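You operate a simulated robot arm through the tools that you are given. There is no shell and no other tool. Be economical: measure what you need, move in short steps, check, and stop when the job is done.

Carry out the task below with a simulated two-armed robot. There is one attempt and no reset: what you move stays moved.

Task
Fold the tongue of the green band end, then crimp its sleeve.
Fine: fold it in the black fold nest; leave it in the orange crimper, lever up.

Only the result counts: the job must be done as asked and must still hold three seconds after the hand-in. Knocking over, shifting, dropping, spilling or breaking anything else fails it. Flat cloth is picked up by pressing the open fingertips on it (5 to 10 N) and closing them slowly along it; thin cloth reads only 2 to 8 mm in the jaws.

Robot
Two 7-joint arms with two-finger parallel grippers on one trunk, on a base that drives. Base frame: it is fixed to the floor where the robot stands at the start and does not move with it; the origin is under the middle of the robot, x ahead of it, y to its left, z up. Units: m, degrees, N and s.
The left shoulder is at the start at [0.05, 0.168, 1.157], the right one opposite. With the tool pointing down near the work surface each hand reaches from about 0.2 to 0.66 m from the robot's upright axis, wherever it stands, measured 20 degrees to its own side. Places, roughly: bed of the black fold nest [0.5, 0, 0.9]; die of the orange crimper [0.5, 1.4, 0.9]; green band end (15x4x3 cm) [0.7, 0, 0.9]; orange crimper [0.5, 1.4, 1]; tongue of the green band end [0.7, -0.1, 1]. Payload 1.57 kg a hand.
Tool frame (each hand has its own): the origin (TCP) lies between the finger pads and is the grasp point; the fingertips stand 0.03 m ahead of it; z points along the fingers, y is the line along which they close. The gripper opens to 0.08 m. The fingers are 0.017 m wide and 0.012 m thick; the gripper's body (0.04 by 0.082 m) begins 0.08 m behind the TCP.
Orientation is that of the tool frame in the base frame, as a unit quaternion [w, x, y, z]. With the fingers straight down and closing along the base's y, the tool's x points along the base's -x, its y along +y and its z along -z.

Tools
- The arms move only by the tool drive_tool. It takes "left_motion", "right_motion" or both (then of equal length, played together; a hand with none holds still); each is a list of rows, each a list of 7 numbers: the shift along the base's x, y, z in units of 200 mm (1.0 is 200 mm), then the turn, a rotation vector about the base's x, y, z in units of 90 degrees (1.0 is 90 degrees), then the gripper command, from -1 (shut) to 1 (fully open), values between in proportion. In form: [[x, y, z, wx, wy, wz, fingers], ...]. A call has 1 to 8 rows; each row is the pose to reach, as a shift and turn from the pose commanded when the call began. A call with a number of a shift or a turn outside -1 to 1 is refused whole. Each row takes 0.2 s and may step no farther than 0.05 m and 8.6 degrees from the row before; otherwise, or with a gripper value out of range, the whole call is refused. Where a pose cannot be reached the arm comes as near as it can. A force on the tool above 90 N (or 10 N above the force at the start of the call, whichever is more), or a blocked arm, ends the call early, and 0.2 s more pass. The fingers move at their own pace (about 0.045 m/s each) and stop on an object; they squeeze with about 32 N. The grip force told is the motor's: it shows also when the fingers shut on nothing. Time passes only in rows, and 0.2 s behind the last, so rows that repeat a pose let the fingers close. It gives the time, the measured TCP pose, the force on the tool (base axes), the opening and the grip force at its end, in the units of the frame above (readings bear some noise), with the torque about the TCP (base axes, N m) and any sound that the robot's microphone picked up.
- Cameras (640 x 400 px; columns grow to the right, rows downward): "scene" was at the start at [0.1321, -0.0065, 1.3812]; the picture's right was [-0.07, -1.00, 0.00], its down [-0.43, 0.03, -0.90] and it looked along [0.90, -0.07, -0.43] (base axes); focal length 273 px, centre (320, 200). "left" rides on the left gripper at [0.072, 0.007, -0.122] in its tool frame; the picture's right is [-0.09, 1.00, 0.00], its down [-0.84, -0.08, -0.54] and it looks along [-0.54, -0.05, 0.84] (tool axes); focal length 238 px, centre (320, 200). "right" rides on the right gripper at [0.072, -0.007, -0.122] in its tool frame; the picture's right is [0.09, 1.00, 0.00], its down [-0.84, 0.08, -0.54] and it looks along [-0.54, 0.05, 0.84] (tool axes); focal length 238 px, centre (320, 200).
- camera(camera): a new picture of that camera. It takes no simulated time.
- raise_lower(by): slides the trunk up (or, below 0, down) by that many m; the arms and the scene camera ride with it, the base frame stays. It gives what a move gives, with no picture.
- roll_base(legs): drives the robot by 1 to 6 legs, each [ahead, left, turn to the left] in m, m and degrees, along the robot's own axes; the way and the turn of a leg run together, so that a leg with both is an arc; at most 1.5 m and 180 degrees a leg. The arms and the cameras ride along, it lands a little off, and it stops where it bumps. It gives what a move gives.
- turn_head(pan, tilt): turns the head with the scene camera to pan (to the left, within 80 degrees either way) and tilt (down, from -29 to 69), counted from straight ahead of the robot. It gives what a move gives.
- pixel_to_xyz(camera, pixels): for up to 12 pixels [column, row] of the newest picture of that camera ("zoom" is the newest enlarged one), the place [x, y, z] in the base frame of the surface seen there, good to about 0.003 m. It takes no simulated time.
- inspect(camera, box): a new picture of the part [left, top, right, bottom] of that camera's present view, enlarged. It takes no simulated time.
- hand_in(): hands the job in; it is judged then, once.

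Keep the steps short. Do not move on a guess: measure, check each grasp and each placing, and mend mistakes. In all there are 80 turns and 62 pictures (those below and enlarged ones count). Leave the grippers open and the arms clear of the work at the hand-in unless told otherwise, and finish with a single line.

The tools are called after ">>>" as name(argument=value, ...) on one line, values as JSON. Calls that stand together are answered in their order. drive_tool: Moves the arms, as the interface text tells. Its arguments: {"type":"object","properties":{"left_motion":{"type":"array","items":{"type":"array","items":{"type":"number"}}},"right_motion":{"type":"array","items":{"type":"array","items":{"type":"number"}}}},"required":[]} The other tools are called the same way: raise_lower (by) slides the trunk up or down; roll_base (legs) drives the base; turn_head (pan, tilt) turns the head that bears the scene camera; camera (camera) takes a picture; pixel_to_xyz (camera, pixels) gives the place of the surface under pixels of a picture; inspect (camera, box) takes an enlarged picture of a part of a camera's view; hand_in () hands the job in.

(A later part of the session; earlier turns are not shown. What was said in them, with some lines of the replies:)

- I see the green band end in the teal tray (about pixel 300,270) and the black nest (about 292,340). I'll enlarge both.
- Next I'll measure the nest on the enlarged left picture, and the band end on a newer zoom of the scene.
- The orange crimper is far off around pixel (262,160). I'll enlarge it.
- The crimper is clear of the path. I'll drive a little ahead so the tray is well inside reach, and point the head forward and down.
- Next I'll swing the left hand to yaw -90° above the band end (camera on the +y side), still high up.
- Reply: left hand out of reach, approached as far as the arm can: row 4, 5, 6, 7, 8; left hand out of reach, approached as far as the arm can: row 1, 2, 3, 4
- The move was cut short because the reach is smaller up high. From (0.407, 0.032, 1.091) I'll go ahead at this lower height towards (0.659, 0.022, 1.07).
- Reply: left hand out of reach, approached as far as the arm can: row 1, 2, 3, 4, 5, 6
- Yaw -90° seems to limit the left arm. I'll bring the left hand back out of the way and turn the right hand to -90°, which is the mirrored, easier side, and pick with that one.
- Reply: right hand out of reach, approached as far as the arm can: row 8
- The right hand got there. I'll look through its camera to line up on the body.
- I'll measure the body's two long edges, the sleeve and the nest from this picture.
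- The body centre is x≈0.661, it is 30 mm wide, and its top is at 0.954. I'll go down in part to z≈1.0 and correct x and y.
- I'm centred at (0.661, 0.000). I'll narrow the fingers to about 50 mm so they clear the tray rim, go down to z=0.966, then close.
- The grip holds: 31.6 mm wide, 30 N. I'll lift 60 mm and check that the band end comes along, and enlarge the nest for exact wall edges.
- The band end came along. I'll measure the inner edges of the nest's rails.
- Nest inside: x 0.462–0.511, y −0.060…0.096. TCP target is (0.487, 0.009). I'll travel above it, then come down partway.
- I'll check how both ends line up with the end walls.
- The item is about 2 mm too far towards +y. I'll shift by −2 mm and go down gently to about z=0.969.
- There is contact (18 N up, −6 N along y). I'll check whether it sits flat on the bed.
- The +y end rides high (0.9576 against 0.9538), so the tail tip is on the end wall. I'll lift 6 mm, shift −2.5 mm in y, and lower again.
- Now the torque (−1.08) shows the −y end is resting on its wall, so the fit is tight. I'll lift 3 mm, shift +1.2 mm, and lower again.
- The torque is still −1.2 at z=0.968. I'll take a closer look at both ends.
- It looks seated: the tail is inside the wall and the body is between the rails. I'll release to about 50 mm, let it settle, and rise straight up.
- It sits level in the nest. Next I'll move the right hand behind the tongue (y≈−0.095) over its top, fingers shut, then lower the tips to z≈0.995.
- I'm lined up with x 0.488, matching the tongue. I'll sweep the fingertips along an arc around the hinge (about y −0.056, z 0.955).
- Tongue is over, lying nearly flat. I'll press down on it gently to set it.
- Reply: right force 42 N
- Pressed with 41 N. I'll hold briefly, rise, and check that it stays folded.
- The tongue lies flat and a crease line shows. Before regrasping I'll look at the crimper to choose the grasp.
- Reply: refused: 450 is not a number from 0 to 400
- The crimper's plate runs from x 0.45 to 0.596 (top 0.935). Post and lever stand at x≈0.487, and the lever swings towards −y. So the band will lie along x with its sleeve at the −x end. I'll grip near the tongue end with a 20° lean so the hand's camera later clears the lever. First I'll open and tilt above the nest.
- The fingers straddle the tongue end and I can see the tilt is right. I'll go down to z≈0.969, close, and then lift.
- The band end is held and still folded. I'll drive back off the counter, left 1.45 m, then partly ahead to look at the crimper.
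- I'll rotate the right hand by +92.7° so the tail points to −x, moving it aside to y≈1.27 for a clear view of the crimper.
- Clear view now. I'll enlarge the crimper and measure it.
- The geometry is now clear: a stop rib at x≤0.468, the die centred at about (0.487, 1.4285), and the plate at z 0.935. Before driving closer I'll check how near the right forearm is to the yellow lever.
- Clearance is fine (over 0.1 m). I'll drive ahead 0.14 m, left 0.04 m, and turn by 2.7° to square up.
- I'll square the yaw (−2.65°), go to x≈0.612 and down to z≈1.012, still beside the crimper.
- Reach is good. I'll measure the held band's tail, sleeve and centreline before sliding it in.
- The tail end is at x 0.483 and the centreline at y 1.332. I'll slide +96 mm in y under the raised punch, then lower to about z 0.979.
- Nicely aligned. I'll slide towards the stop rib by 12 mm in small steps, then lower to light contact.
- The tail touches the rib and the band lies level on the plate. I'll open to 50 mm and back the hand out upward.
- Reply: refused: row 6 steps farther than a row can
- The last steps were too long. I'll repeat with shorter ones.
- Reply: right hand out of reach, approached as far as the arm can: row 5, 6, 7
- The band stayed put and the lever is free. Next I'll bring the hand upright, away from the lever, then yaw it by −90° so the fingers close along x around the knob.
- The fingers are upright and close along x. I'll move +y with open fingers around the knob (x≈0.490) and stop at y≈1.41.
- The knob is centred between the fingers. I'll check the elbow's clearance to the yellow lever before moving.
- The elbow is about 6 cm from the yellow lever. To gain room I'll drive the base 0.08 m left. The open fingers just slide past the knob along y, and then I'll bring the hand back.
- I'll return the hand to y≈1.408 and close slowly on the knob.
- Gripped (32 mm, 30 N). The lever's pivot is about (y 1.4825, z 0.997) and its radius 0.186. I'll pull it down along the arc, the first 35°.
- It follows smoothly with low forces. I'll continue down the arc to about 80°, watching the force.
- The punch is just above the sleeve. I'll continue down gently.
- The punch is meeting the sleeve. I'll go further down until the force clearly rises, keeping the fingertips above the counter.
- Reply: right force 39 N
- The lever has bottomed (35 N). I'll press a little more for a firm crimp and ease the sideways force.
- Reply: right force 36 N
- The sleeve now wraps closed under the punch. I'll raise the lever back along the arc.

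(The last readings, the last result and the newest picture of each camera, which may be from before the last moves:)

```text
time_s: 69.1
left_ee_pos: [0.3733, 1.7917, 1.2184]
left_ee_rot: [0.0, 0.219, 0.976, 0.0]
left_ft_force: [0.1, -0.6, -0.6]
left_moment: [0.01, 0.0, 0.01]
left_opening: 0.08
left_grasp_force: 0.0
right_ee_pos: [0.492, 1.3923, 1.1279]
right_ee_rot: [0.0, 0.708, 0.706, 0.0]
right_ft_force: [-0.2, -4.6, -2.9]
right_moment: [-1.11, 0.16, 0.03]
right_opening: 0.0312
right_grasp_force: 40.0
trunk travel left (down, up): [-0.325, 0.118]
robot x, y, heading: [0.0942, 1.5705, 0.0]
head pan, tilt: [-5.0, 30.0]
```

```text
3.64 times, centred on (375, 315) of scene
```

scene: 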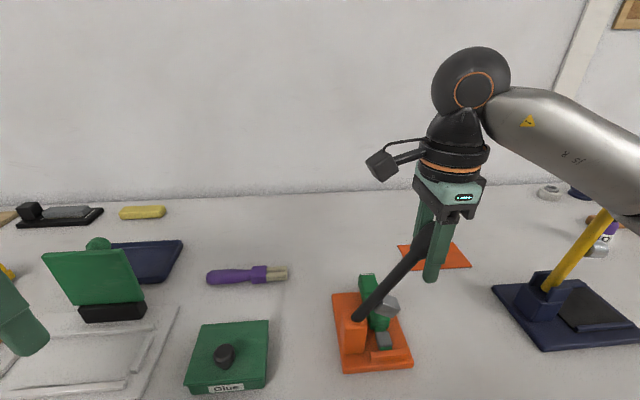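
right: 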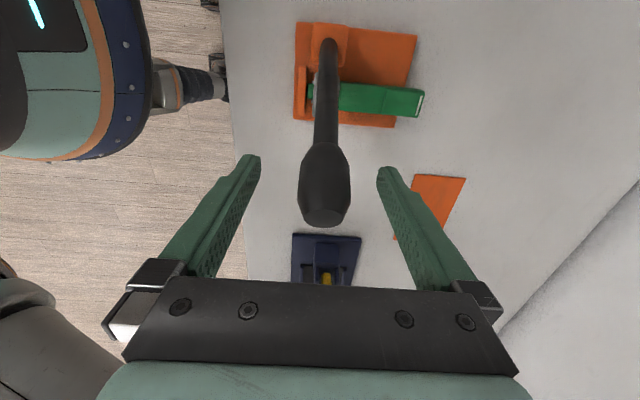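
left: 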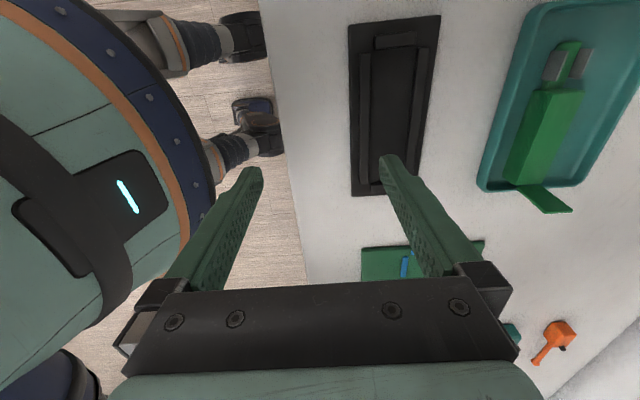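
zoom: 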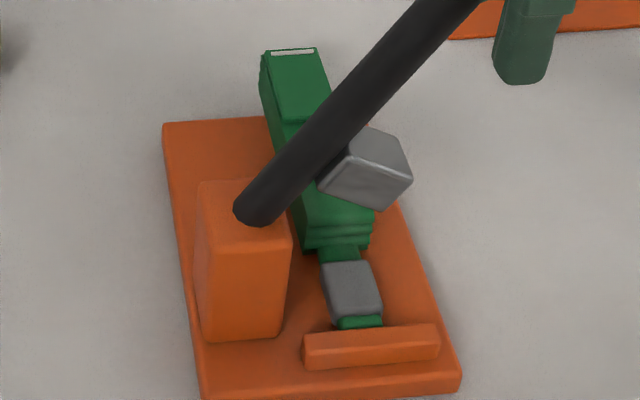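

The sleeve is crimped closed. I'll raise the lever the remaining few degrees to its upright rest.

>>> drive_tool(right_motion=[[0, 0.05, 0.026, 0, 0, 0, -1], [0, 0.09, 0.045, 0, 0, 0, -1], [0, 0.1, 0.05, 0, 0, 0, -1]])

>>> inspect(camera="scene", box=[320, 190, 480, 370])

>>> pixel_to_xyz(camera="zoom", pixels=[[225, 160], [180, 215], [130, 275], [105, 295], [250, 130], [150, 250]])

```text
time_s: 69.9
left_ee_pos: [0.3743, 1.7918, 1.2197]
left_ee_rot: [0.0, 0.218, 0.976, 0.001]
left_ft_force: [0.2, -0.7, 0.2]
left_moment: [0.01, 0.03, -0.04]
left_opening: 0.0802
left_grasp_force: 0.3
right_ee_pos: [0.4915, 1.4138, 1.1389]
right_ee_rot: [0.0, 0.707, 0.707, 0.001]
right_ft_force: [0.2, -6.5, -5.0]
right_moment: [-1.09, -0.06, 0.0]
right_opening: 0.0314
right_grasp_force: 40.5
trunk travel left (down, up): [-0.325, 0.118]
robot x, y, heading: [0.0911, 1.5726, -0.2]
head pan, tilt: [-5.0, 30.0]
```

```text
2.22 times, centred on (400, 280) of scene
```

zoom: 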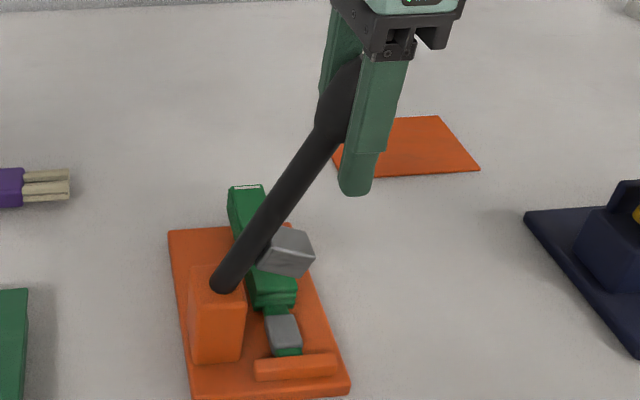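

```text
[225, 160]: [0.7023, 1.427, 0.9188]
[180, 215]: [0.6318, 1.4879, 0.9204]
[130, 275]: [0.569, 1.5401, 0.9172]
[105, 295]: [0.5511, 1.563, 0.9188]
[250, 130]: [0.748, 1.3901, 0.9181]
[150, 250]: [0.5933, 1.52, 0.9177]
```

>>> pixel_to_xyz(camera="zoom", pixels=[[228, 275], [250, 240], [275, 208], [305, 165], [335, 110], [345, 85]])

```text
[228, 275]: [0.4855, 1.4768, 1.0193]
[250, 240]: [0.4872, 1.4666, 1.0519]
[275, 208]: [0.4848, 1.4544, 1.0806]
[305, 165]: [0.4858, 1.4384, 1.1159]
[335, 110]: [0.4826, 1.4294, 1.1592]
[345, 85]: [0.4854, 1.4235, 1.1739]
```

The lever is at about 22° from vertical, as at the start or slightly beyond. I'll open the fingers and move the hand up a little, then check that the lever stays.

>>> drive_tool(right_motion=[[0, 0, 0, 0, 0, 0, 0], [0, 0, 0, 0, 0, 0, 1], [0, 0, 0, 0, 0, 0, 1], [0, 0, 0, 0, 0, 0, 1], [0, 0, 0.1, 0, 0, 0, 1], [0, 0, 0.2, 0, 0, 0, 1]])

>>> camera(camera="scene")

```text
time_s: 71.3
left_ee_pos: [0.3736, 1.793, 1.2185]
left_ee_rot: [0.002, 0.218, 0.976, 0.0]
left_ft_force: [0.3, -0.1, 0.1]
left_moment: [-0.01, -0.01, 0.02]
left_opening: 0.0802
left_grasp_force: 0.0
right_ee_pos: [0.4928, 1.4149, 1.1785]
right_ee_rot: [0.0, 0.707, 0.707, 0.0]
right_ft_force: [0.6, 0.1, -0.5]
right_moment: [0.02, -0.03, 0.02]
right_opening: 0.0799
right_grasp_force: 0.1
trunk travel left (down, up): [-0.325, 0.118]
robot x, y, heading: [0.0938, 1.5663, 0.1]
head pan, tilt: [-5.0, 30.0]
```

```text
9 pictures are left
```

scene: 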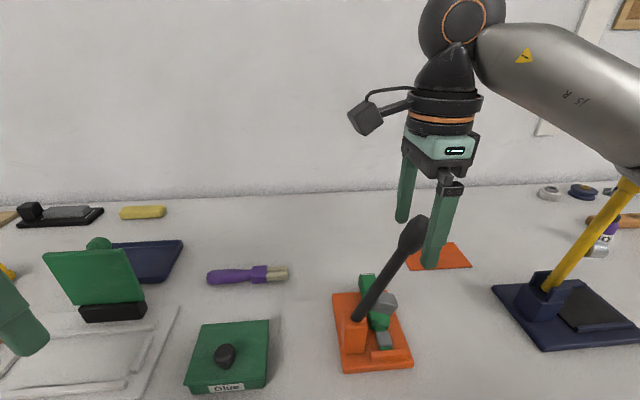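

The lever stays up. I'll lift the hand clear above the knob, then pull it back towards the robot.

>>> drive_tool(right_motion=[[0, 0, 0.15, 0, 0, 0, 1], [0, 0, 0.3, 0, 0, 0, 1], [0, 0, 0.36, 0, 0, 0, 1]])

```text
time_s: 72.1
left_ee_pos: [0.3734, 1.7915, 1.2174]
left_ee_rot: [0.001, 0.218, 0.976, 0.0]
left_ft_force: [-0.1, -0.4, 0.0]
left_moment: [-0.01, 0.01, 0.01]
left_opening: 0.08
left_grasp_force: 0.1
right_ee_pos: [0.4944, 1.4139, 1.2516]
right_ee_rot: [0.0, 0.707, 0.707, 0.001]
right_ft_force: [-0.3, -0.2, 0.3]
right_moment: [0.03, 0.01, 0.0]
right_opening: 0.0799
right_grasp_force: 0.0
trunk travel left (down, up): [-0.325, 0.118]
robot x, y, heading: [0.0907, 1.5653, 0.0]
head pan, tilt: [-5.0, 30.0]
```

The tips are at 1.22, above the knob. I'll drive the base straight back 0.3 m to clear everything, then do a final check.

>>> roll_base(legs=[[-0.3, 0, 0]])

>>> camera(camera="scene")

>>> inspect(camera="scene", box=[300, 180, 420, 290])

```text
time_s: 74.1
left_ee_pos: [0.0758, 1.7925, 1.2182]
left_ee_rot: [0.0, 0.215, 0.977, 0.0]
left_ft_force: [-0.5, -0.2, 0.6]
left_moment: [-0.05, -0.03, 0.01]
left_opening: 0.0799
left_grasp_force: 0.0
right_ee_pos: [0.1994, 1.4155, 1.2519]
right_ee_rot: [0.001, 0.705, 0.709, 0.001]
right_ft_force: [0.0, 0.4, 0.1]
right_moment: [0.01, 0.01, 0.03]
right_opening: 0.0799
right_grasp_force: 0.1
trunk travel left (down, up): [-0.325, 0.118]
robot x, y, heading: [-0.2068, 1.568, 0.0]
head pan, tilt: [-5.0, 30.0]
```

```text
8 pictures are left
```

scene: 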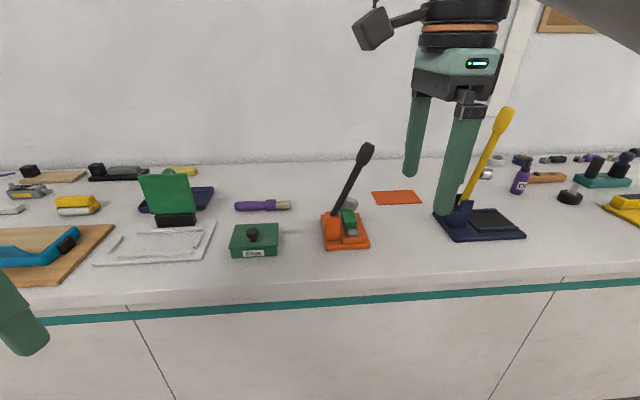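

```text
3.64 times, centred on (360, 235) of scene
```

zoom: 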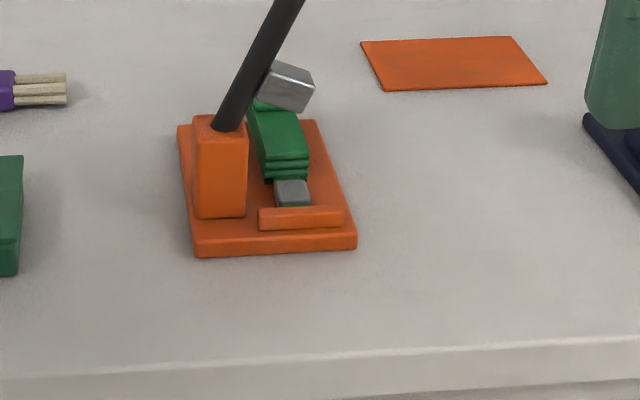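

The band end lies in the crimper with its sleeve closed, the lever is up, both grippers are open, and both arms are clear. I'll hand in now.

>>> hand_in()

```text
The job is handed in.
```

The green band end's tongue was folded in the black nest and its sleeve crimped; it lies in the orange crimper with the lever up, and the job is handed in.
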